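You operate a simulated robot arm through the tools that you are given. There is no shell and no other tool.

The job below is to be done with a simulated two-armed robot. You get a single attempt, and the scene is never put back.

JOB
Sort the desk's three meters by the To do card, then file it.
Fine: file it under Done; each ran from zero; within the card's limit of its run to the Good tray, else to the Fail tray, upright; leave the rest of the desk alone. Set down upright: small meter.
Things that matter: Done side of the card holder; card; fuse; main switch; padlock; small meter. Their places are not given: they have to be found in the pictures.

The check looks at the end state, three seconds after you hand in, the way a careful person would. Anything else that was tipped, shoved, dropped, spilled or broken makes it a failure.

ROBOT AND FRAMES
Two 7-joint arms with two-finger parallel grippers on one trunk that stands fixed in place. Base frame: the origin is at the foot of the trunk, x ahead of it, y to its left, z up. Units: m, degrees, N and s.
The left shoulder is at [0.071, 0.156, 1.18], the right one opposite. Payload 3.91 kg a hand.
The tool frame of a hand sits at the grasp point between the pads (the TCP): z along the fingers, y along the line on which they close. The tips reach 0.03 m beyond it. The gripper opens to 0.11 m. The fingers are 0.02 m wide and 0.01 m thick; the gripper's body (0.048 by 0.112 m) begins 0.055 m behind the TCP.
Orientation is that of the tool frame in the base frame, as a unit quaternion [x, y, z, w]. With the fingers straight down and closing along the base's y, the tool's x points along the base's -x, its y along +y and its z along -z.

CONTROLS
- The arms move only by the tool apply_moves. It takes "left_increments", "right_increments" or both (then of equal length, played together; a hand with none holds still); each is a list of rows, each a list of 7 numbers: the shift along the tool's x, y, z in cm, then the turn, a rotation vector about the tool's x, y, z in degrees, then the gripper command, from -1 (fully open) to 1 (shut), values between in proportion. In form: [[dx, dy, dz, rx, ry, rz, fingers], ...]. A call has 1 to 20 rows; each row is the pose to reach, as a shift and turn from the pose commanded when the call began, along the tool's axes at that moment. Rows are played at 5 a second. More than 0.05 m and 8.6 degrees between two rows, or a gripper value outside its range, and nothing of the call is played. A pose out of reach is approached as far as the arm can. The call stops where the force on the tool passes 40 N (or 10 N more than at its start, if that is more) or the arm is blocked; 0.2 s more then pass. Each finger travels about 0.108 m/s and halts on what it meets, pressing with about 27 N; the grip force reading is that of the motor and also rises with nothing between the fingers. The clock runs only during rows and for 0.2 s after the last one: add rows that repeat a pose to give the fingers time. The reply holds the time, the measured pose of the TCP, the force on the tool along the base axes, the opening and the grip force, in the units named above and with some noise, with the torque about the TCP (base axes, N m) and any sound that the robot's microphone picked up, and new pictures: "show" is both (left out), scene, wrist or none (wrist: the cameras of the hands that moved).
- Cameras (640 x 400 px; columns grow to the right, rows downward): "scene" is now at [0.1254, 0.0521, 1.4216]; the picture's right is [0.58, -0.82, -0.00], its down [-0.37, -0.26, -0.89] and it looks along [0.73, 0.52, -0.45] (base axes); focal length 314 px, centre (320, 200). "left" rides on the left gripper at [0.072, -0.017, -0.103] in its tool frame; the picture's right is [0.23, 0.97, 0.00], its down [-0.76, 0.18, -0.62] and it looks along [-0.61, 0.14, 0.78] (tool axes); focal length 222 px, centre (320, 200). "right" rides on the right gripper at [0.072, 0.017, -0.103] in its tool frame; the picture's right is [-0.23, 0.97, 0.00], its down [-0.76, -0.18, -0.62] and it looks along [-0.61, -0.14, 0.78] (tool axes); focal length 222 px, centre (320, 200).
- slide_trunk(by): slides the trunk up (or, below 0, down) by that many m; the arms and the scene camera ride with it, the base frame stays. It gives what a move gives, with no picture.
- turn_head(pan, tilt): turns the head with the scene camera to pan (to the left, within 86 degrees either way) and tilt (down, from -29 to 69), counted from straight ahead of the robot. It gives what a move gives, and a new picture of the scene camera.
- locate(camera, pixels): there is no depth. For up to 12 entries [column, row, z] of the newest picture of that camera ("zoom" is the newest enlarged one), the place [x, y] in the base frame at which the ray of that pixel passes the height z, good to about 0.002 m. It takes no simulated time.
- inspect(camera, box): a new picture of the part [left, top, right, bottom] of that camera's present view, enlarged. It takes no simulated time.
- hand_in(): hands the job in; it is judged then, once.

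Leave the grippers open and the arms clear of the work at the hand-in unless told otherwise.

The tools are called as name(argument=value, ...) on one line, values as JSON. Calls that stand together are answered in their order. apply_moves: Moves the arms, as the interface text tells. Its arguments: {"type":"object","properties":{"left_increments":{"type":"array"},"right_increments":{"type":"array"},"show":{"type":"string","enum":["both","scene","wrist","none"]}},"required":[]} The other tools are called the same way: slide_trunk (by) slides the trunk up or down; turn_head (pan, tilt) turns the head that bears the scene camera; locate (camera, pixels) gives the place at which the rays of pixels pass given heights; inspect (camera, box) takes an enlarged picture of a part of a camera's view; hand_in () hands the job in.

At the start:

```text
clock: 0.0
left_tcp_pos: [0.5491, 0.6303, 1.0992]
left_orientation: [-0.001, 1.0, 0.0, 0.001]
left_force: [0.0, -0.3, -0.3]
left_ft_torque: [0.02, 0.02, 0.0]
left_finger_gap: 0.1102
left_grasp_force: 0.0
right_tcp_pos: [0.7813, 0.0708, 1.1458]
right_orientation: [-0.002, 1.0, 0.0, 0.0]
right_force: [-0.6, -0.2, -0.5]
right_ft_torque: [0.0, 0.0, 0.01]
right_finger_gap: 0.1099
right_grasp_force: 0.1
trunk travel left (down, up): [-0.625, 0.315]
head pan, tilt: [35.3, 26.6]
```

scene: 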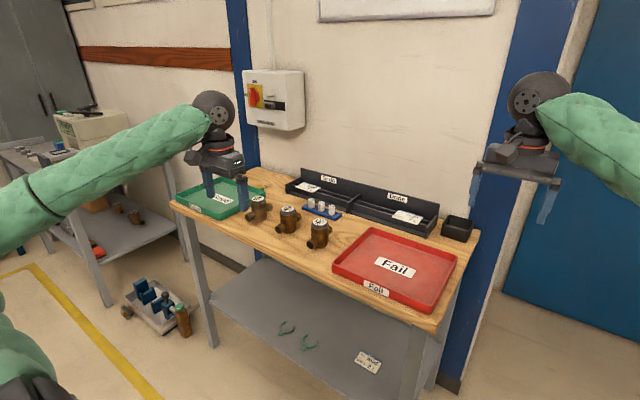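
right: 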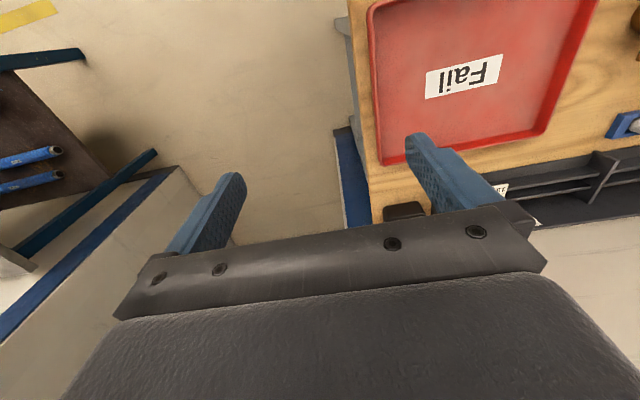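
left: 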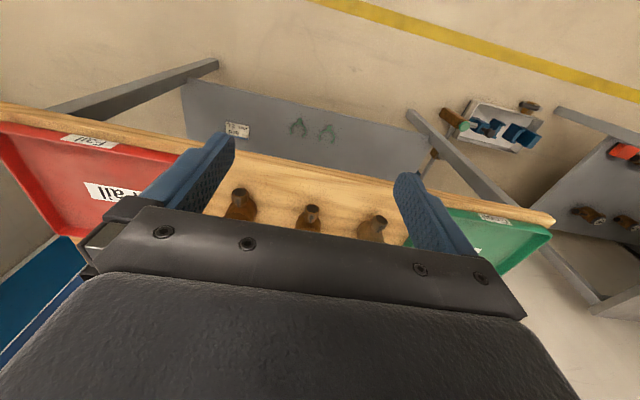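

I see a desk with a green tray (Good), three brown meters, a blue fuse/bench item, a card holder, and a red Fail tray, with a main switch on the wall. I'll enlarge the parts to read them.

inspect(camera="scene", box=[170, 160, 350, 270])

inspect(camera="scene", box=[280, 160, 480, 290])

inspect(camera="scene", box=[230, 55, 320, 140])

inspect(camera="scene", box=[100, 250, 400, 390])

inspect(camera="scene", box=[0, 90, 180, 260])

```text
3.56 times, centred on (260, 215) of scene
```

zoom: 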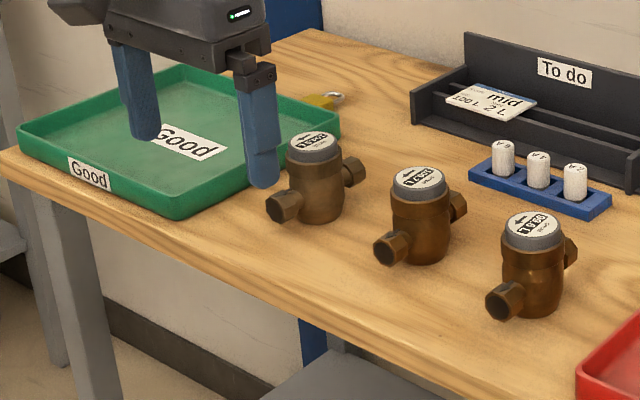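

```text
3.08 times, centred on (380, 225) of scene
```

zoom: 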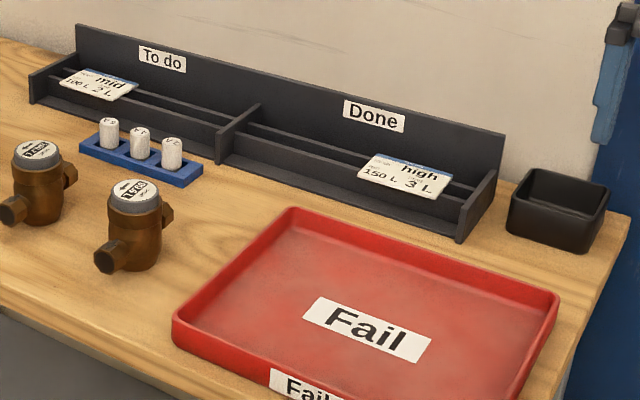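

```text
4.71 times, centred on (275, 98) of scene
```

zoom: 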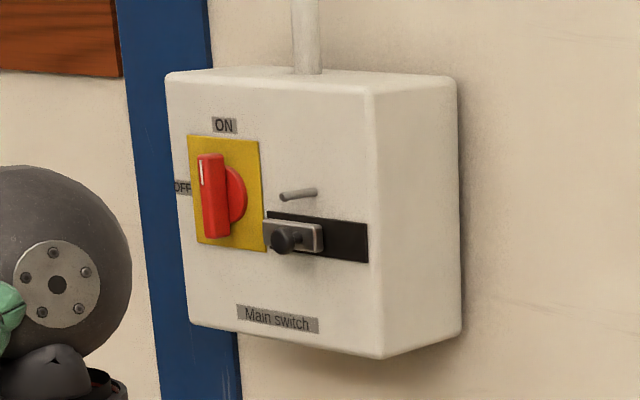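

```text
2.13 times, centred on (250, 320) of scene
```

zoom: 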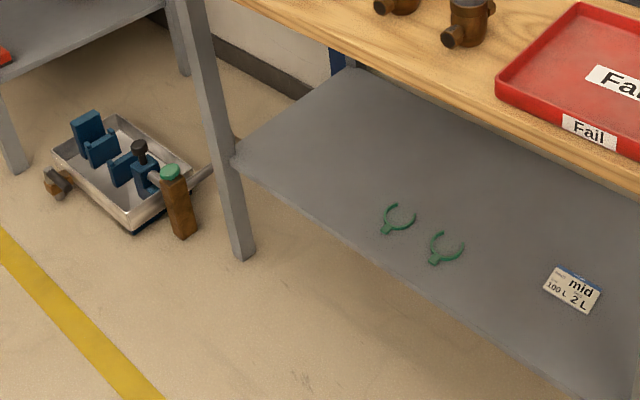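

```text
2.35 times, centred on (90, 175) of scene
```

zoom: 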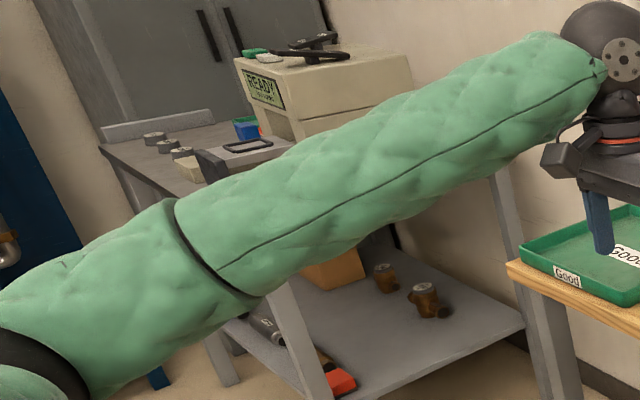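

inspect(camera="scene", box=[290, 175, 330, 200])

inspect(camera="scene", box=[244, 190, 276, 210])

inspect(camera="scene", box=[276, 200, 308, 220])

inspect(camera="scene", box=[304, 212, 336, 232])

inspect(camera="scene", box=[300, 190, 348, 220])

inspect(camera="scene", box=[380, 195, 436, 230])

```text
16.00 times, centred on (310, 188) of scene
```

zoom: 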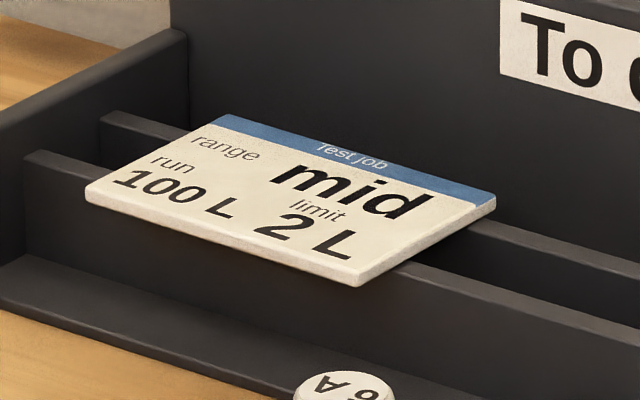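

```text
16.00 times, centred on (260, 200) of scene
```

zoom: 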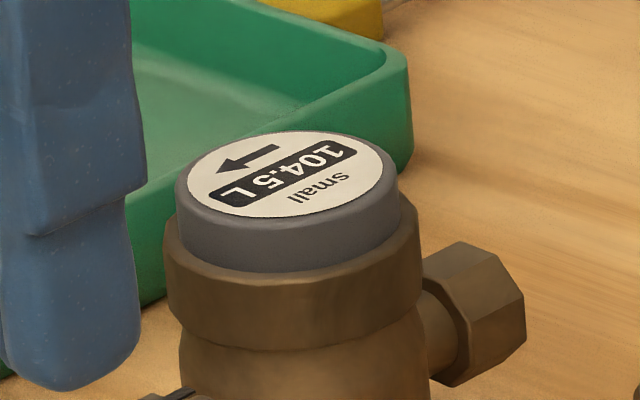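

```text
16.00 times, centred on (292, 210) of scene
```

zoom: 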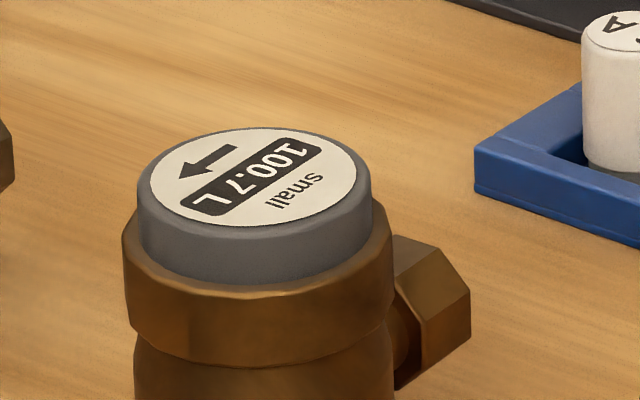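

```text
16.00 times, centred on (320, 222) of scene
```

zoom: 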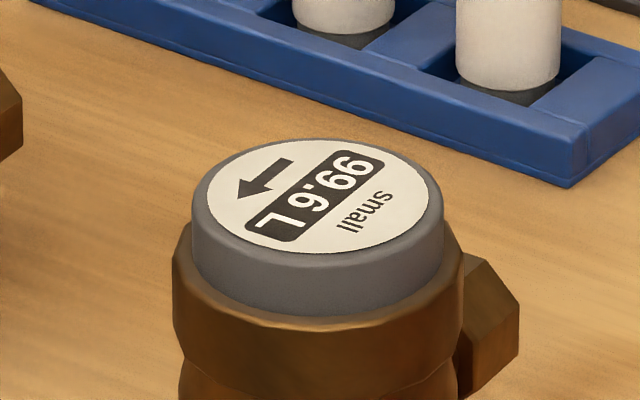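

```text
13.33 times, centred on (324, 205) of scene
```

zoom: 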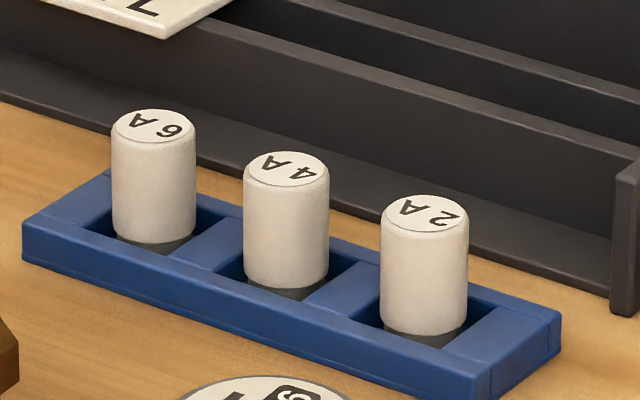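

```text
11.43 times, centred on (408, 212) of scene
```

zoom: 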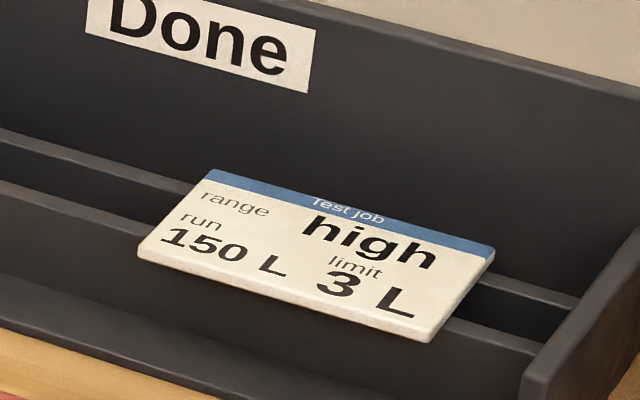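

The To do card reads mid, run 100 L, limit 2 L. The meters read 104.5 (beside the Good tray), 100.7 and 99.6. So 104.5 goes to Fail and the other two to Good. Next I'll find heights by comparing the meter tops in the scene and left cameras.

inspect(camera="left", box=[200, 160, 440, 310])

locate(camera="scene", pixels=[[320, 221.5, 0.8], [320, 221.5, 0.9], [320, 221.5, 1.0], [289, 208.5, 0.8], [289, 208.5, 0.9], [289, 208.5, 1.0], [257.5, 198.5, 0.8], [257.5, 198.5, 0.9], [257.5, 198.5, 1.0]])

locate(camera="left", pixels=[[240, 192, 0.8], [240, 192, 0.9], [240, 192, 1.0], [311, 209, 0.8], [311, 209, 0.9], [311, 209, 1.0], [380, 220, 0.8], [380, 220, 0.9], [380, 220, 1.0]])

```text
2.67 times, centred on (320, 235) of left
```

zoom: 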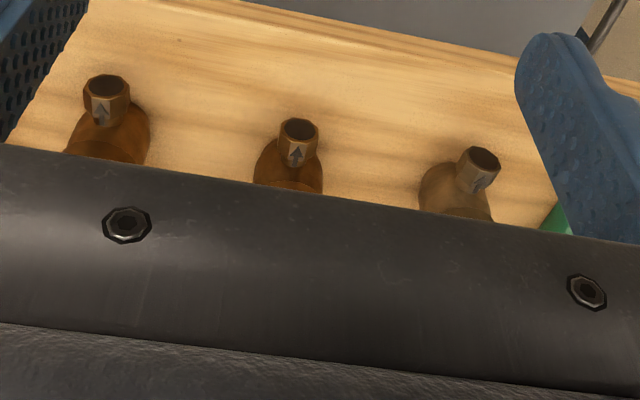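

```text
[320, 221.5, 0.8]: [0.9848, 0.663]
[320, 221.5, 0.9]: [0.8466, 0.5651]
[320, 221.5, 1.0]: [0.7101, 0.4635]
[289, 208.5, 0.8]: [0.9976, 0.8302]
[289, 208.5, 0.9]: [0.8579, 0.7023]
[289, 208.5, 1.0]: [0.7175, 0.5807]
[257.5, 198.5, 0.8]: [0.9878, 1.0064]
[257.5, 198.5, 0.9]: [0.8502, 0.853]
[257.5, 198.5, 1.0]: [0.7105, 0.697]
```

```text
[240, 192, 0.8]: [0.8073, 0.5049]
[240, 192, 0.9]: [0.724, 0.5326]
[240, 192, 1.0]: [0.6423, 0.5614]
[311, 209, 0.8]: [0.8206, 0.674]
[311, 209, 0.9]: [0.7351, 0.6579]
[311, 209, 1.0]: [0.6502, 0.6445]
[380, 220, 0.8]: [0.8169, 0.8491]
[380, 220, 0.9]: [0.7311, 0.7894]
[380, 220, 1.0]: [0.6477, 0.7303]
```

locate(camera="scene", pixels=[[249.6, 217, 0.8], [249.6, 217, 0.85], [249.6, 217, 0.9], [279.7, 229, 0.8], [279.7, 229, 0.85], [279.7, 229, 0.9], [311.7, 243.6, 0.8], [311.7, 243.6, 0.85], [311.7, 243.6, 0.9]])

locate(camera="left", pixels=[[239.5, 192, 0.8], [239.5, 192, 0.85], [239.5, 192, 0.9], [312, 208, 0.8], [312, 208, 0.85], [312, 208, 0.9], [380.5, 219, 0.8], [380.5, 219, 0.85], [380.5, 219, 0.9]])

```text
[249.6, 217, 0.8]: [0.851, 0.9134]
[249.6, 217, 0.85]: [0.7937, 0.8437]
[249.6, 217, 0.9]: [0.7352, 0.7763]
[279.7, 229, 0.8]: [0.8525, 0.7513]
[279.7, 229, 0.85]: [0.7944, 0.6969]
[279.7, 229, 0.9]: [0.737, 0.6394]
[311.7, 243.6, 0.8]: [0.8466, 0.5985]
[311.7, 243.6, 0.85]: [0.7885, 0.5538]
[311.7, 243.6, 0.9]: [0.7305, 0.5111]
```

```text
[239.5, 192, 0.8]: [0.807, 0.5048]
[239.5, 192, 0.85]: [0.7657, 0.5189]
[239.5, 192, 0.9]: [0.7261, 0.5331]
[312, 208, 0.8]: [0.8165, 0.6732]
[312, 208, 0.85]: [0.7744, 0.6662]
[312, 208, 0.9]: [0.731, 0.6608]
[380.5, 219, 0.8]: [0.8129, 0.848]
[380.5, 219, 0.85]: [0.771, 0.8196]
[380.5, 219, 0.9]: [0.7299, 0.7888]
```

Front port ends come out at about z 0.88, x 0.75, so the desk top is near 0.85. Now I'll estimate where the trays, holder and cards are, at plausible heights.

locate(camera="scene", pixels=[[223.5, 199, 0.855], [175.7, 195, 0.88], [220, 219.2, 0.88], [325.6, 177, 0.88], [261.4, 187, 0.86], [170.7, 202.4, 0.85], [440, 331, 0.85], [394, 268, 0.855], [334, 268, 0.88], [374, 227, 0.88], [457, 254, 0.88], [430, 313, 0.88]])

locate(camera="scene", pixels=[[308, 187.5, 0.88], [408, 217, 0.88], [288, 187, 0.85], [432, 236, 0.85], [353, 212, 0.85], [307.6, 209, 0.85], [340, 218, 0.85], [321, 222, 0.93], [289, 209, 0.93], [258, 199, 0.93], [277.7, 182.8, 0.88], [438, 205, 0.88]])

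turn_head(pan=35.3, tilt=45)

```text
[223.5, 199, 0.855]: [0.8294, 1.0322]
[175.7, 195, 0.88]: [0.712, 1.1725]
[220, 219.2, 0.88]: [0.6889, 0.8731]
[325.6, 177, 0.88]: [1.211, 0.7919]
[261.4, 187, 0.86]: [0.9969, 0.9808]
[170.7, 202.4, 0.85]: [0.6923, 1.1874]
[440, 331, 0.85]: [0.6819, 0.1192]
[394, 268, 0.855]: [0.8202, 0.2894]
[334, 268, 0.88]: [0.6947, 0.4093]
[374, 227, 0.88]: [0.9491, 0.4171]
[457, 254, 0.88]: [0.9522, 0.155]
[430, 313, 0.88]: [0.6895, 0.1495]
```

```text
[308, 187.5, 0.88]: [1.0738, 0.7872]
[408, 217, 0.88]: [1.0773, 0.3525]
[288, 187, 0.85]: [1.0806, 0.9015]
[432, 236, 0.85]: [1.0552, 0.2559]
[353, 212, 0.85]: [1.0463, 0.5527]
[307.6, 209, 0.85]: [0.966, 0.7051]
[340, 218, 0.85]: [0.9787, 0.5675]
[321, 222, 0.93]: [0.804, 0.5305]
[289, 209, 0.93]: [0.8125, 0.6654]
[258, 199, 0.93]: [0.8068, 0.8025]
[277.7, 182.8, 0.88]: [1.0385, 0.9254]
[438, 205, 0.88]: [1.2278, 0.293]
```

```text
clock: 0.8
left_tcp_pos: [0.5493, 0.63, 1.0994]
left_orientation: [-0.001, 1.0, 0.0, 0.0]
left_force: [0.0, -0.4, 0.5]
left_ft_torque: [0.0, -0.01, 0.01]
left_finger_gap: 0.1099
left_grasp_force: 0.0
right_tcp_pos: [0.7814, 0.0703, 1.1458]
right_orientation: [-0.002, 1.0, 0.0, 0.0]
right_force: [-0.1, 0.4, 0.8]
right_ft_torque: [0.01, 0.02, -0.04]
right_finger_gap: 0.1099
right_grasp_force: 0.1
trunk travel left (down, up): [-0.625, 0.315]
head pan, tilt: [35.3, 45.0]
```

scene: 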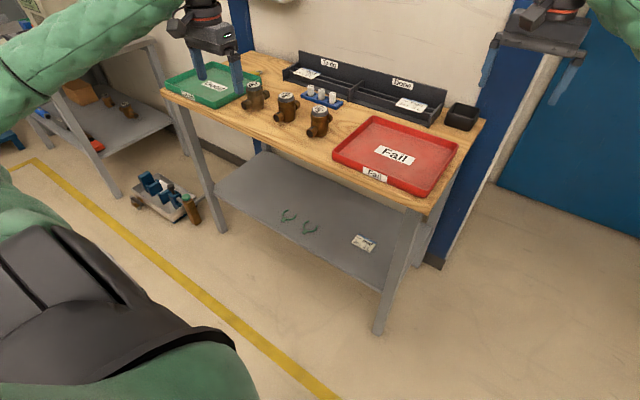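

The desk lies square to the base axes: front edge at x≈0.69, Fail tray around (0.82, 0.285), Good tray around (0.83, 1.03), meters at x≈0.807, y≈0.53, 0.665 and 0.80. The Good tray is far away, so I'll first test the left arm's reach toward (0.74, 0.93), staying high.

apply_moves(left_increments=[[-2.4, 3.7, 0, 0, 0, 0, -1], [-4.8, 7.5, 0, 0, 0, 0, -1], [-7.2, 11.2, 0, 0, 0, 0, -1], [-9.6, 15, 0, 0, 0, 0, -1], [-12, 18.7, 0, 0, 0, 0, -1], [-14.4, 22.5, 0, 0, 0, 0, -1], [-16.8, 26.2, 0, 0, 0, 0, -1], [-19.1, 30, 0, 0, 0, 0, -1], [-19.1, 30, 0, 0, 0, 0, -1], [-19.1, 30, 0, 0, 0, 0, -1]])

```text
clock: 3.0
left_tcp_pos: [0.7433, 0.9319, 1.095]
left_orientation: [0.001, 1.0, 0.0, -0.001]
left_force: [0.2, -0.4, 0.0]
left_ft_torque: [-0.04, 0.01, 0.01]
left_finger_gap: 0.11
left_grasp_force: 0.0
right_tcp_pos: [0.7821, 0.0706, 1.1446]
right_orientation: [-0.001, 1.0, 0.0, -0.001]
right_force: [0.3, -0.4, 0.4]
right_ft_torque: [-0.03, 0.04, -0.01]
right_finger_gap: 0.1101
right_grasp_force: 0.1
trunk travel left (down, up): [-0.625, 0.315]
head pan, tilt: [35.3, 45.0]
```

scene: 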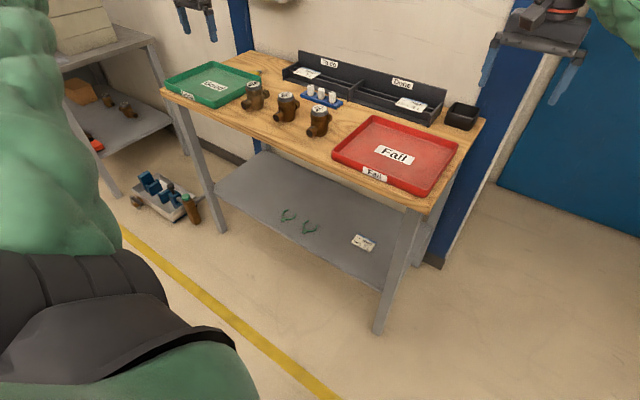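
left: 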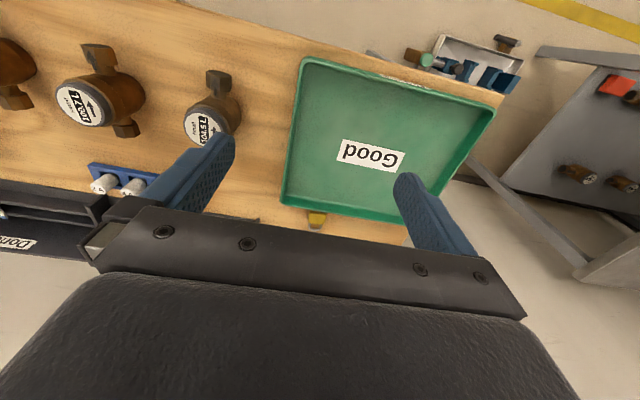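

The arm gets there. The left camera now sees the Good tray and two dials clearly, so I'll cross-check positions and enlarge the dials.

inspect(camera="left", box=[160, 60, 256, 150])

inspect(camera="left", box=[0, 30, 160, 150])

inspect(camera="left", box=[260, 40, 520, 240])

locate(camera="left", pixels=[[204, 123, 0.92], [204, 123, 0.93], [204, 123, 0.94], [84, 103, 0.92], [84, 103, 0.93], [84, 103, 0.94], [371, 155, 0.85], [371, 155, 0.86], [305, 60, 0.88], [497, 108, 0.88], [285, 203, 0.88], [317, 220, 0.86]])

inspect(camera="scene", box=[150, 50, 290, 140])

inspect(camera="scene", box=[260, 40, 460, 165])

```text
4.44 times, centred on (208, 105) of left
```

zoom: 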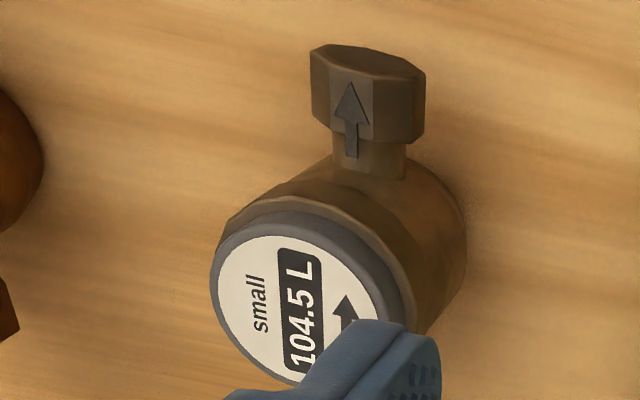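

```text
3.33 times, centred on (80, 90) of left
```

zoom: 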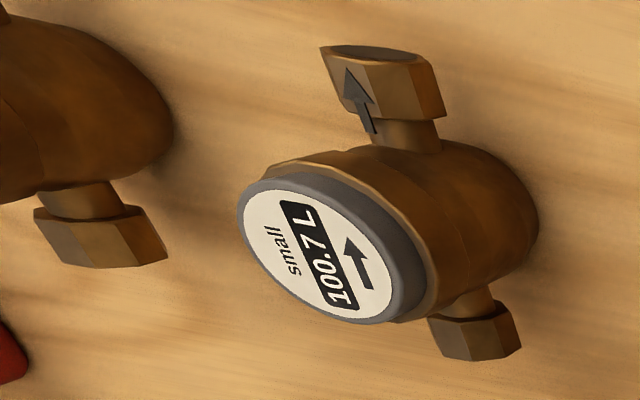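

```text
2.00 times, centred on (390, 140) of left
```

zoom: 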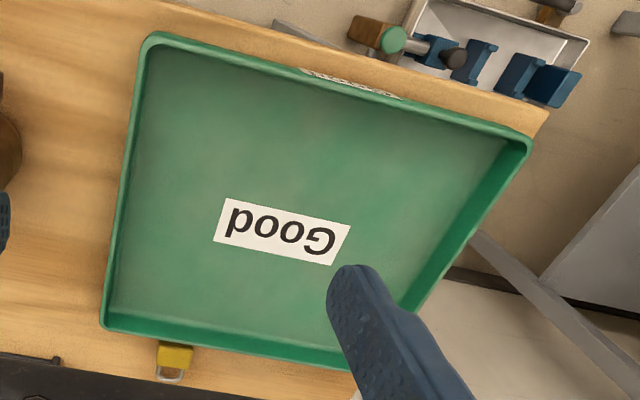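

```text
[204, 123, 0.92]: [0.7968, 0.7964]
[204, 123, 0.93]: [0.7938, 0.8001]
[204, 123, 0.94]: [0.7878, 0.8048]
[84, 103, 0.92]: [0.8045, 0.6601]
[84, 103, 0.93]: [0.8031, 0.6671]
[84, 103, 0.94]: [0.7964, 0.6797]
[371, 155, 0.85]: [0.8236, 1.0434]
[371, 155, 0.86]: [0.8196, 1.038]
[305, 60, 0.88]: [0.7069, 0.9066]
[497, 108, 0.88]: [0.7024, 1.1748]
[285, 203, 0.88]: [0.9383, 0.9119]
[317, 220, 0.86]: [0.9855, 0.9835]
```

```text
4.44 times, centred on (220, 95) of scene
```

zoom: 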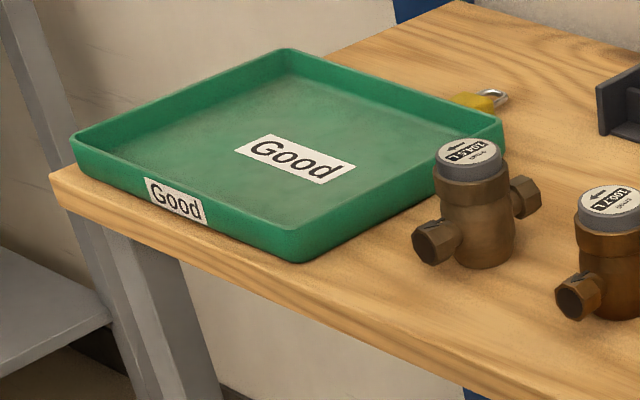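

```text
3.20 times, centred on (360, 102) of scene
```

zoom: 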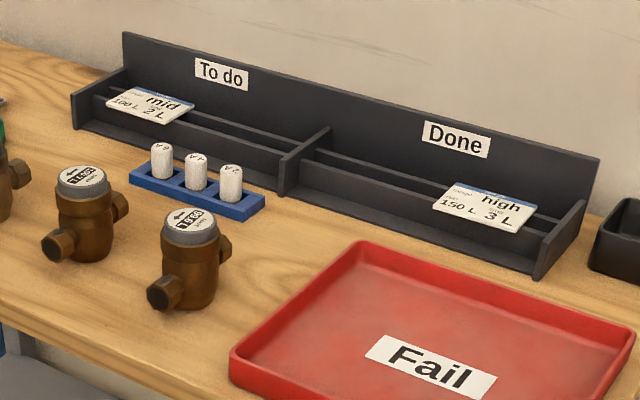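

104.5 and 100.7 are confirmed. The Good tray spans x 0.705–0.94, y 0.907–1.175. Next I'll test reach at the farther place in it, about (0.80, 1.06), at z 1.0. I'll also pull the right arm back out of the way.

apply_moves(left_increments=[[-1.4, 3.2, 2.4, 0, 0, 0, -1], [-2.8, 6.4, 4.8, 0, 0, 0, -1], [-4.2, 9.6, 7.2, 0, 0, 0, -1], [-5.7, 12.8, 9.5, 0, 0, 0, -1], [-5.7, 12.8, 9.5, 0, 0, 0, -1], [-5.7, 12.8, 9.5, 0, 0, 0, -1]], right_increments=[[3, -3, -1, 0, 0, 0, -1], [6, -6, -2, 0, 0, 0, -1], [9, -9, -3, 0, 0, 0, -1], [12, -12, -3, 0, 0, 0, -1], [15, -15, -3, 0, 0, 0, -1], [18, -18, -3, 0, 0, 0, -1]])

```text
clock: 4.4
left_tcp_pos: [0.7489, 1.0116, 1.0177]
left_orientation: [-0.001, 1.0, 0.001, 0.001]
left_force: [-0.8, 0.3, 0.4]
left_ft_torque: [0.0, -0.06, -0.01]
left_finger_gap: 0.11
left_grasp_force: 0.1
left hand out of reach, approached as far as the arm can: row 3, 4, 5, 6
right_tcp_pos: [0.5981, -0.1078, 1.1769]
right_orientation: [-0.002, 1.0, 0.0, 0.001]
right_force: [-0.3, -0.3, 0.7]
right_ft_torque: [-0.01, -0.01, 0.0]
right_finger_gap: 0.1103
right_grasp_force: 0.0
trunk travel left (down, up): [-0.625, 0.315]
head pan, tilt: [35.3, 45.0]
```

scene: 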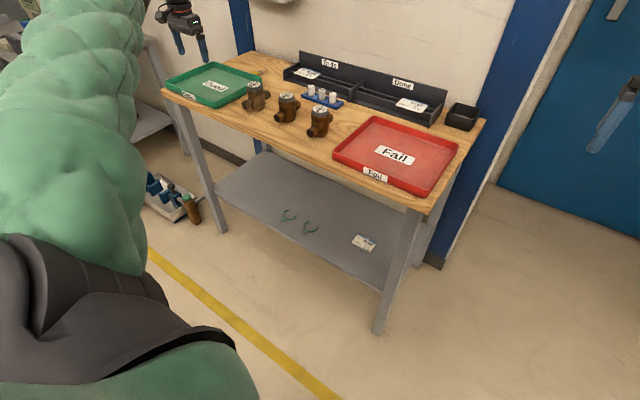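
right: 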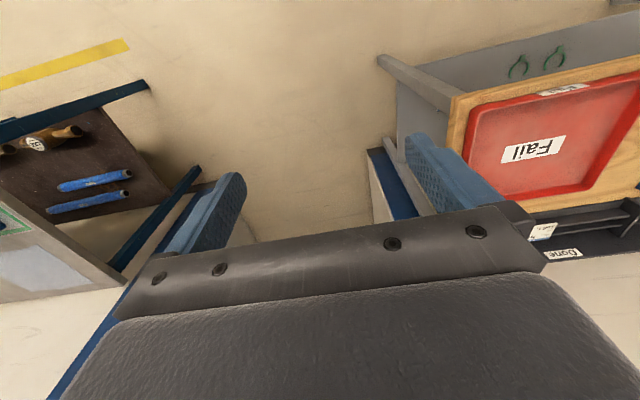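
left: 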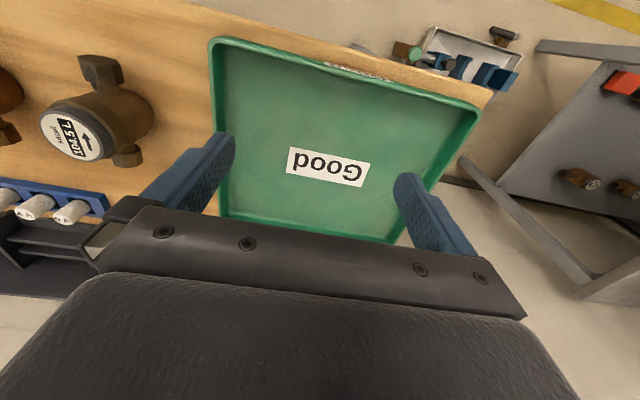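

Reach with the tool straight down tops out at about 1.09 m from the shoulder, so the Good tray drops need a slight tilt toward +x. I'll pull back and up, then check where the hand ends up.

apply_moves(left_increments=[[1.2, -3, -2, 0, 0, 0, -1], [2.4, -6, -4, 0, 0, 0, -1], [3.6, -9, -6, 0, 0, 0, -1], [4.8, -12, -7, 0, 0, 0, -1], [4.8, -12, -7, 0, 0, 0, -1]], show="none")

```text
clock: 5.6
left_tcp_pos: [0.7025, 0.888, 1.0875]
left_orientation: [-0.001, 1.0, -0.001, -0.001]
left_force: [0.6, 0.7, 0.4]
left_ft_torque: [0.02, 0.0, 0.03]
left_finger_gap: 0.1103
left_grasp_force: 0.0
right_tcp_pos: [0.6009, -0.1085, 1.1752]
right_orientation: [-0.002, 1.0, -0.001, -0.001]
right_force: [-0.5, 0.5, 0.2]
right_ft_torque: [-0.02, 0.04, -0.02]
right_finger_gap: 0.11
right_grasp_force: 0.1
trunk travel left (down, up): [-0.625, 0.315]
head pan, tilt: [35.3, 45.0]
```

Commands follow the clamped pose. I'll slide the trunk down 0.10 m so the wrist sits near shoulder height when working at the desk.

slide_trunk(by=-0.1)

```text
clock: 6.9
left_tcp_pos: [0.7016, 0.8861, 0.9888]
left_orientation: [0.0, 1.0, 0.0, 0.001]
left_force: [0.7, -0.2, -0.2]
left_ft_torque: [0.02, 0.02, 0.02]
left_finger_gap: 0.1099
left_grasp_force: 0.0
right_tcp_pos: [0.5986, -0.1088, 1.076]
right_orientation: [-0.001, 1.0, 0.0, -0.001]
right_force: [-0.1, 0.5, 0.2]
right_ft_torque: [0.0, -0.01, 0.01]
right_finger_gap: 0.1101
right_grasp_force: 0.0
trunk travel left (down, up): [-0.525, 0.415]
head pan, tilt: [35.3, 45.0]
```

I'll move above the 104.5 meter at (0.805, 0.803), z 1.02, and look with the wrist camera.

apply_moves(left_increments=[[-2.6, -2.1, -1, 0, 0, 0, -1], [-5.2, -4.2, -2, 0, 0, 0, -1], [-7.8, -6.2, -3, 0, 0, 0, -1], [-10.4, -8.3, -3, 0, 0, 0, -1], [-10.4, -8.3, -3, 0, 0, 0, -1]])

```text
clock: 8.1
left_tcp_pos: [0.8026, 0.8068, 1.0158]
left_orientation: [-0.001, 1.0, 0.0, 0.001]
left_force: [-0.4, -0.3, 0.7]
left_ft_torque: [-0.04, -0.02, 0.0]
left_finger_gap: 0.1098
left_grasp_force: 0.0
right_tcp_pos: [0.5987, -0.1083, 1.0765]
right_orientation: [-0.001, 1.0, 0.0, 0.001]
right_force: [0.8, 0.1, 0.4]
right_ft_torque: [0.0, 0.01, -0.02]
right_finger_gap: 0.1099
right_grasp_force: 0.1
trunk travel left (down, up): [-0.525, 0.415]
head pan, tilt: [35.3, 45.0]
```

scene: 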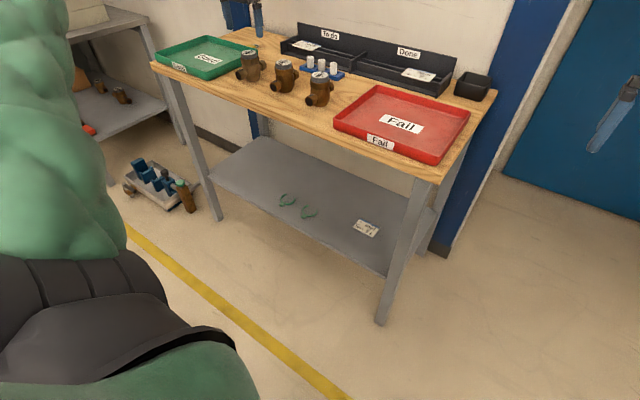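
left: 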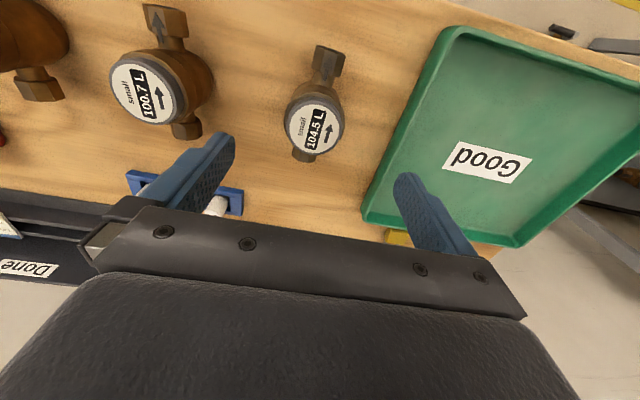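

locate(camera="left", pixels=[[313.5, 128, 0.92], [313.5, 128, 0.93], [313.5, 128, 0.94], [149, 95, 0.92], [149, 95, 0.93], [149, 95, 0.94]])

inspect(camera="left", box=[250, 30, 380, 170])

inspect(camera="scene", box=[220, 30, 350, 120])

```text
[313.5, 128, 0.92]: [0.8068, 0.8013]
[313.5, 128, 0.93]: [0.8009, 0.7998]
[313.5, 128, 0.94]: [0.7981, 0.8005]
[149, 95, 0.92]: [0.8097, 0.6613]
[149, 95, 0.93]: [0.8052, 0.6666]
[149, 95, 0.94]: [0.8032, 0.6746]
```

```text
2.86 times, centred on (315, 100) of left
```

zoom: 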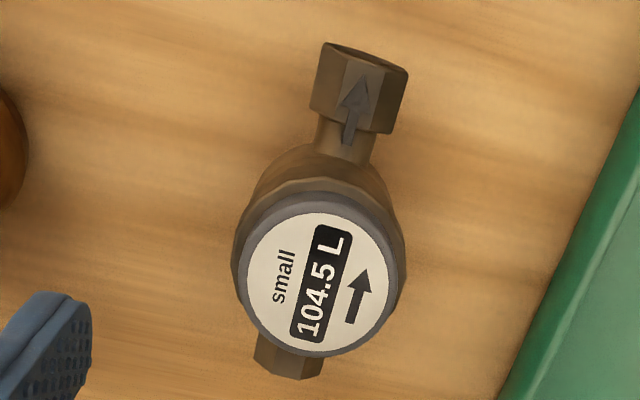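

```text
4.44 times, centred on (285, 75) of scene
```

zoom: 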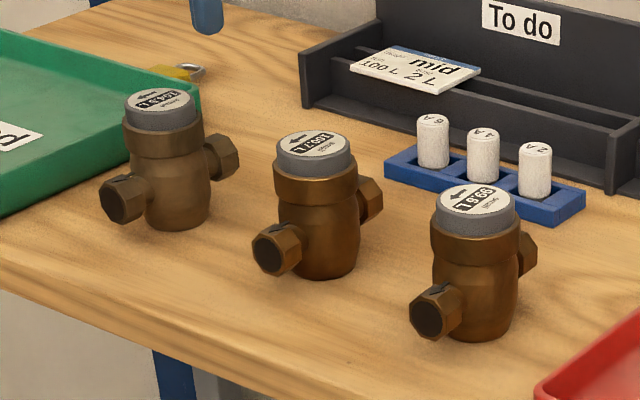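

The dial centre is about (0.803, 0.801). I'll descend to TCP z≈0.905 to grip the collar, then close slowly.

apply_moves(left_increments=[[0, -0.6, 2, 0, 0, 0, -1], [0, -0.6, 5, 0, 0, 0, -1], [0, -0.6, 8, 0, 0, 0, -1], [0, -0.6, 10, 0, 0, 0, -1], [0, -0.6, 11, 0, 0, 0, -1], [0, -0.6, 11, 0, 0, 0, -1]])

```text
clock: 9.5
left_tcp_pos: [0.8055, 0.798, 0.9056]
left_orientation: [-0.001, 1.0, 0.0, -0.001]
left_force: [-0.4, -0.6, -0.2]
left_ft_torque: [-0.01, 0.01, -0.03]
left_finger_gap: 0.1099
left_grasp_force: 0.0
right_tcp_pos: [0.5993, -0.1083, 1.0761]
right_orientation: [0.0, 1.0, 0.0, 0.0]
right_force: [0.1, -0.2, -0.5]
right_ft_torque: [0.02, -0.04, 0.01]
right_finger_gap: 0.11
right_grasp_force: 0.0
trunk travel left (down, up): [-0.525, 0.415]
head pan, tilt: [35.3, 45.0]
```

scene: 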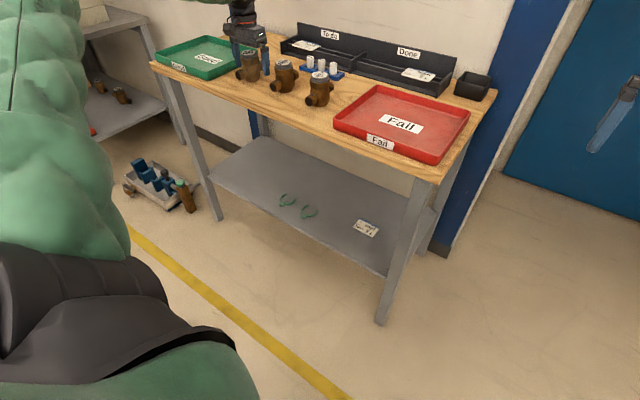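
left: 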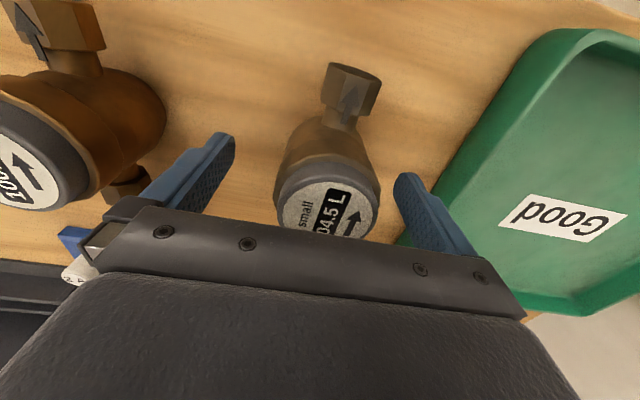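

The meter sits between the fingers. Closing.

apply_moves(left_increments=[[0, 0, 0, 0, 0, 0, 0], [0, 0, 0, 0, 0, 0, 0.4], [0, 0, 0, 0, 0, 0, 1], [0, 0, 0, 0, 0, 0, 1], [0, 0, 0, 0, 0, 0, 1]], show="wrist")

```text
clock: 10.7
left_tcp_pos: [0.8058, 0.7972, 0.907]
left_orientation: [-0.001, 1.0, 0.0, -0.001]
left_force: [0.3, 0.5, 1.4]
left_ft_torque: [0.01, 0.07, -0.01]
left_finger_gap: 0.0556
left_grasp_force: 27.1
right_tcp_pos: [0.6004, -0.1091, 1.076]
right_orientation: [-0.002, 1.0, 0.0, 0.0]
right_force: [0.4, -0.4, 0.7]
right_ft_torque: [-0.02, 0.03, -0.02]
right_finger_gap: 0.1102
right_grasp_force: 0.0
trunk travel left (down, up): [-0.525, 0.415]
head pan, tilt: [35.3, 45.0]
```

left: 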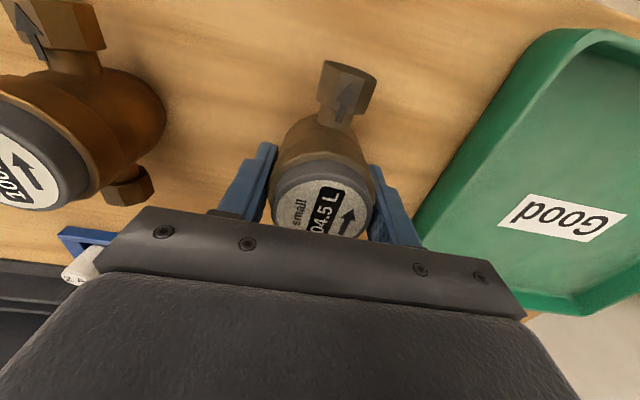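

Gripped at 5.6 cm. Lifting 15 cm.

apply_moves(left_increments=[[0, 0, -1, 0, 0, 0, 1], [0, 0, -3, 0, 0, 0, 1], [0, 0, -6, 0, 0, 0, 1], [0, 0, -9, 0, 0, 0, 1], [0, 0, -12, 0, 0, 0, 1], [0, 0, -15, 0, 0, 0, 1], [0, 0, -15, 0, 0, 0, 1]])

```text
clock: 12.3
left_tcp_pos: [0.806, 0.7992, 1.0546]
left_orientation: [0.0, 1.0, -0.001, 0.0]
left_force: [0.7, 0.1, -4.8]
left_ft_torque: [-0.04, -0.01, 0.03]
left_finger_gap: 0.056
left_grasp_force: 26.7
right_tcp_pos: [0.5999, -0.1076, 1.0754]
right_orientation: [-0.001, 1.0, -0.001, -0.002]
right_force: [0.3, 0.6, -0.3]
right_ft_torque: [-0.02, 0.01, 0.0]
right_finger_gap: 0.11
right_grasp_force: 0.1
trunk travel left (down, up): [-0.525, 0.415]
head pan, tilt: [35.3, 45.0]
```

scene: 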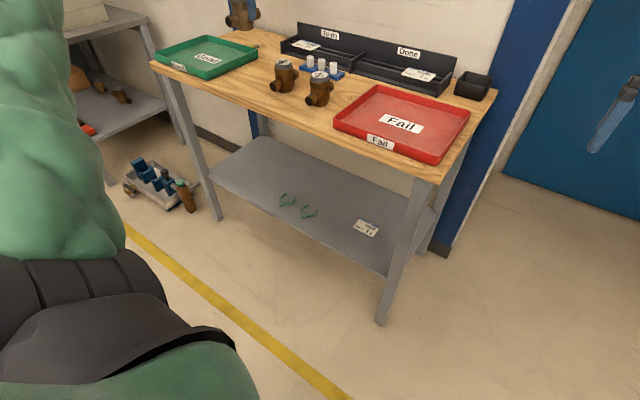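
left: 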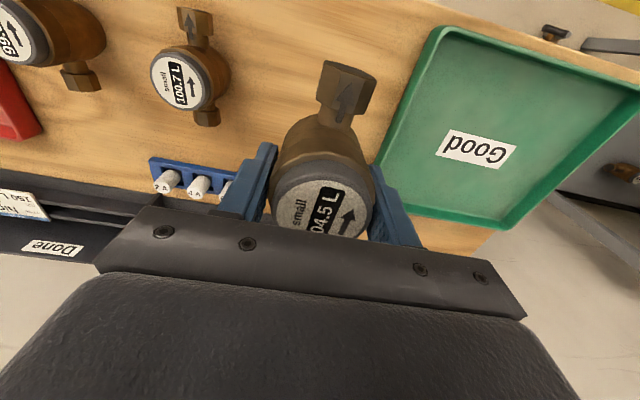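

Lifted clean. Moving over to the Fail tray at about (0.82, 0.30), staying high.

apply_moves(left_increments=[[0, -3, 0, 0, 0, 0, 1], [0, -7, 0, 0, 0, 0, 1], [0, -11, 0, 0, 0, 0, 1], [0, -15, 0, 0, 0, 0, 1], [0, -19, 0, 0, 0, 0, 1], [0, -23, 0, 0, 0, 0, 1], [0, -27, 0, 0, 0, 0, 1], [0, -31, 0, 0, 0, 0, 1], [0, -35, 0, 0, 0, 0, 1], [0, -39, 0, 0, 0, 0, 1], [0, -43, 0, 0, 0, 0, 1], [-1, -47, 0, 0, 0, 0, 1], [-1, -49.5, 0, 0, 0, 0, 1], [-1, -49.5, 0, 0, 0, 0, 1]])

turn_head(pan=25, tilt=35)

```text
clock: 15.3
left_tcp_pos: [0.8219, 0.3075, 1.0588]
left_orientation: [-0.001, 1.0, 0.0, 0.0]
left_force: [0.4, -0.3, -3.5]
left_ft_torque: [0.01, -0.01, 0.01]
left_finger_gap: 0.0556
left_grasp_force: 27.0
right_tcp_pos: [0.5997, -0.1079, 1.0757]
right_orientation: [-0.001, 1.0, 0.001, 0.0]
right_force: [0.5, -0.1, 0.5]
right_ft_torque: [0.03, -0.02, 0.02]
right_finger_gap: 0.1101
right_grasp_force: 0.0
trunk travel left (down, up): [-0.525, 0.415]
head pan, tilt: [35.3, 45.0]
```

scene: 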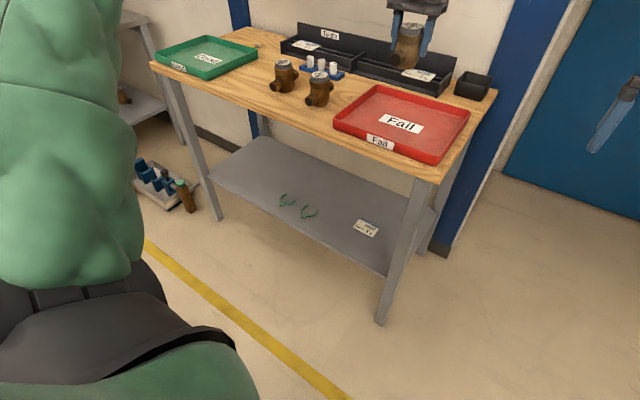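
left: 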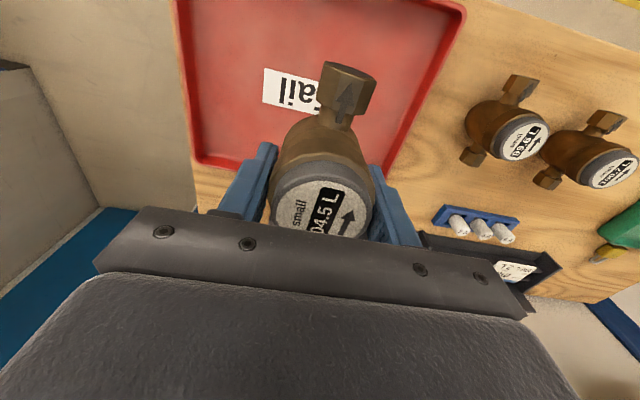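

```text
clock: 16.1
left_tcp_pos: [0.8211, 0.3065, 1.058]
left_orientation: [-0.001, 1.0, 0.0, -0.001]
left_force: [0.4, -0.4, -4.7]
left_ft_torque: [0.04, -0.02, -0.01]
left_finger_gap: 0.0558
left_grasp_force: 26.9
right_tcp_pos: [0.5993, -0.1083, 1.075]
right_orientation: [-0.001, 1.0, -0.001, 0.0]
right_force: [0.5, 0.8, 0.2]
right_ft_torque: [-0.01, -0.02, 0.0]
right_finger_gap: 0.1099
right_grasp_force: 0.1
trunk travel left (down, up): [-0.525, 0.415]
head pan, tilt: [25.0, 35.0]
```

scene: 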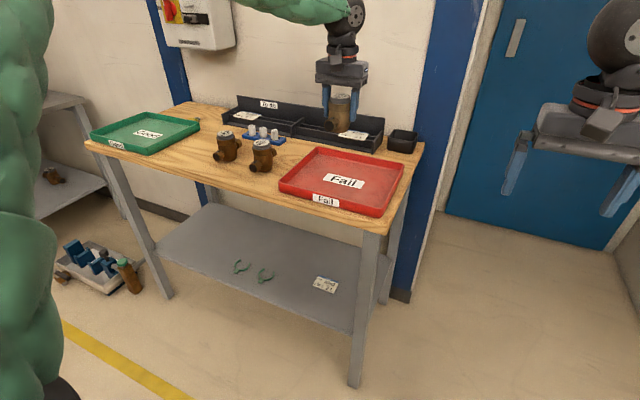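

The meter hangs over the middle of the Fail tray. I'll lower it to about 1 cm above the floor height, then creep.

apply_moves(left_increments=[[0, 0, 3, 0, 0, 0, 1], [0, 0, 7, 0, 0, 0, 1], [0, 0, 10, 0, 0, 0, 1], [0, 0, 12, 0, 0, 0, 1], [0, 0, 13.6, 0, 0, 0, 1], [0, 0, 13.6, 0, 0, 0, 1]])

inspect(camera="scene", box=[260, 60, 440, 230])

```text
clock: 17.5
left_tcp_pos: [0.8189, 0.3037, 0.9207]
left_orientation: [0.0, 1.0, 0.0, 0.001]
left_force: [0.2, 0.6, -3.6]
left_ft_torque: [0.0, -0.02, 0.0]
left_finger_gap: 0.0558
left_grasp_force: 27.2
right_tcp_pos: [0.5989, -0.1075, 1.0748]
right_orientation: [-0.001, 1.0, -0.001, 0.0]
right_force: [-0.4, -0.1, -0.3]
right_ft_torque: [0.01, 0.0, 0.01]
right_finger_gap: 0.1101
right_grasp_force: 0.0
trunk travel left (down, up): [-0.525, 0.415]
head pan, tilt: [25.0, 35.0]
```

scene: 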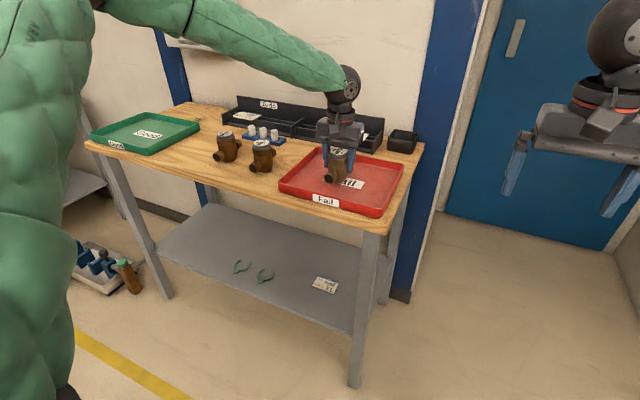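
left: 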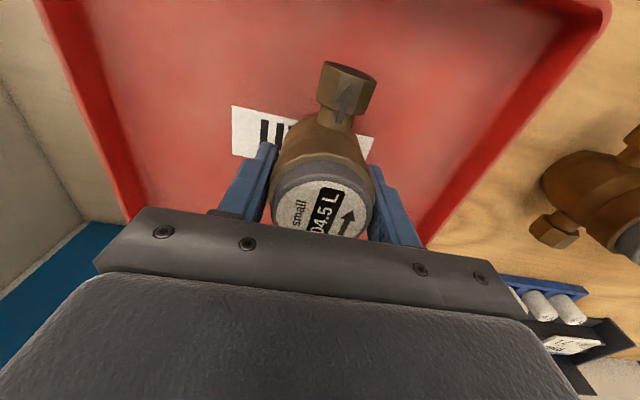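

```text
2.35 times, centred on (350, 145) of scene
```

zoom: 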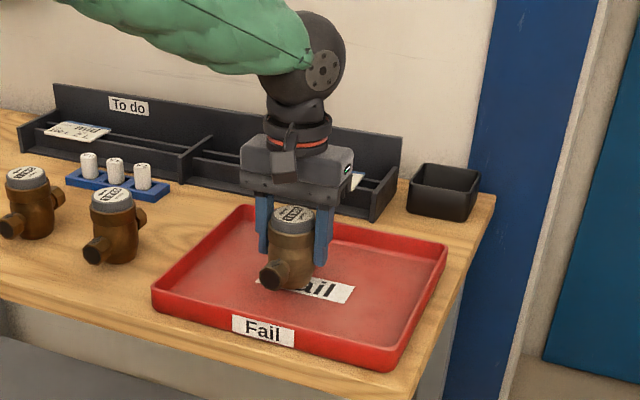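

Lined up over the tray floor. Creeping down.

apply_moves(left_increments=[[0, 0, 0.3, 0, 0, 0, 1], [0, 0, 0.6, 0, 0, 0, 1], [0, 0, 0.6, 0, 0, 0, 1]], show="none")

```text
clock: 18.3
left_tcp_pos: [0.8163, 0.3039, 0.9154]
left_orientation: [-0.001, 1.0, 0.0, -0.001]
left_force: [0.1, -0.1, -5.4]
left_ft_torque: [-0.02, -0.01, 0.02]
left_finger_gap: 0.0557
left_grasp_force: 26.6
right_tcp_pos: [0.5994, -0.1089, 1.0754]
right_orientation: [-0.001, 1.0, 0.0, 0.0]
right_force: [-0.3, 0.0, 0.4]
right_ft_torque: [0.0, -0.02, 0.01]
right_finger_gap: 0.1101
right_grasp_force: 0.1
trunk travel left (down, up): [-0.525, 0.415]
head pan, tilt: [25.0, 35.0]
```

apply_moves(left_increments=[[0, 0, 0.2, 0, 0, 0, 1], [0, 0, 0.4, 0, 0, 0, 1], [0, 0, 0.4, 0, 0, 0, 1]], show="none")

```text
clock: 19.1
left_tcp_pos: [0.8164, 0.3026, 0.9121]
left_orientation: [-0.001, 1.0, 0.0, 0.0]
left_force: [0.3, 0.8, -3.9]
left_ft_torque: [0.04, -0.02, -0.01]
left_finger_gap: 0.0553
left_grasp_force: 27.2
right_tcp_pos: [0.6003, -0.1087, 1.0754]
right_orientation: [-0.002, 1.0, 0.0, 0.0]
right_force: [0.4, -0.6, -0.9]
right_ft_torque: [-0.02, -0.02, 0.0]
right_finger_gap: 0.1099
right_grasp_force: 0.1
trunk travel left (down, up): [-0.525, 0.415]
head pan, tilt: [25.0, 35.0]
```

Still carrying the weight, no contact yet. Another few millimetres.

apply_moves(left_increments=[[0, 0, 0.1, 0, 0, 0, 1], [0, 0, 0.2, 0, 0, 0, 1], [0, 0, 0.2, 0, 0, 0, 1]], show="none")

```text
clock: 19.9
left_tcp_pos: [0.8146, 0.3024, 0.912]
left_orientation: [0.0, 1.0, 0.0, 0.001]
left_force: [5.1, 1.7, 10.9]
left_ft_torque: [0.05, -0.03, 0.02]
left_finger_gap: 0.0557
left_grasp_force: 26.9
right_tcp_pos: [0.5992, -0.1088, 1.0761]
right_orientation: [-0.001, 1.0, 0.0, 0.0]
right_force: [0.3, -0.9, -0.3]
right_ft_torque: [0.01, 0.01, 0.03]
right_finger_gap: 0.1104
right_grasp_force: 0.0
trunk travel left (down, up): [-0.525, 0.415]
head pan, tilt: [25.0, 35.0]
```

Contact (force flips to +11 N). I'll ease up 1 mm and open gradually.

apply_moves(left_increments=[[0, 0, -0.1, 0, 0, 0, 1], [0, 0, -0.1, 0, 0, 0, -0.05], [0, 0, -0.1, 0, 0, 0, -0.15], [0, 0, -0.1, 0, 0, 0, -0.4], [0, 0, -0.1, 0, 0, 0, -1], [0, 0, -0.1, 0, 0, 0, -1]])

```text
clock: 21.3
left_tcp_pos: [0.8169, 0.3025, 0.9127]
left_orientation: [-0.001, 1.0, 0.001, 0.0]
left_force: [0.6, -0.5, -0.2]
left_ft_torque: [-0.02, 0.02, 0.0]
left_finger_gap: 0.1102
left_grasp_force: 0.1
right_tcp_pos: [0.5987, -0.1079, 1.0759]
right_orientation: [0.0, 1.0, 0.0, 0.0]
right_force: [-1.2, 0.8, 0.0]
right_ft_torque: [-0.03, 0.01, 0.05]
right_finger_gap: 0.11
right_grasp_force: 0.0
trunk travel left (down, up): [-0.525, 0.415]
head pan, tilt: [25.0, 35.0]
```

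scene: 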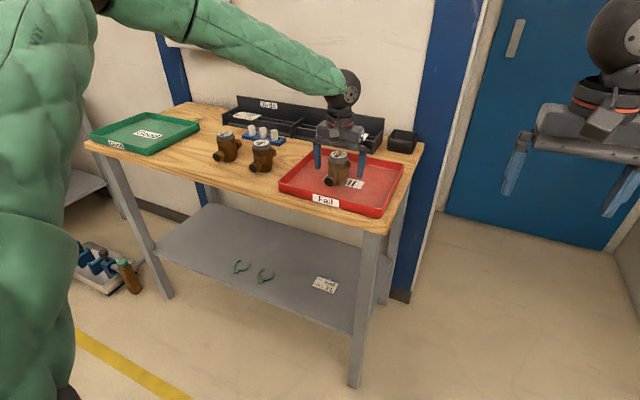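
left: 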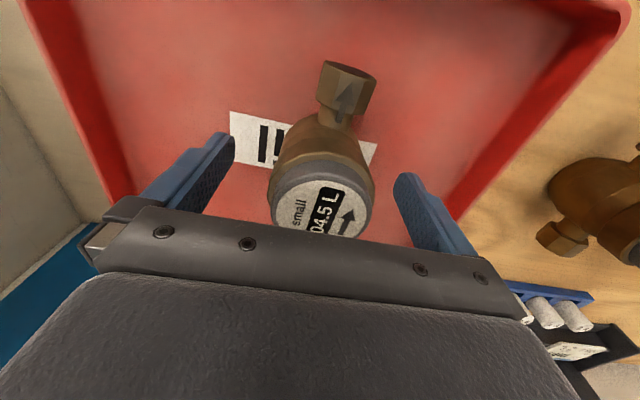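

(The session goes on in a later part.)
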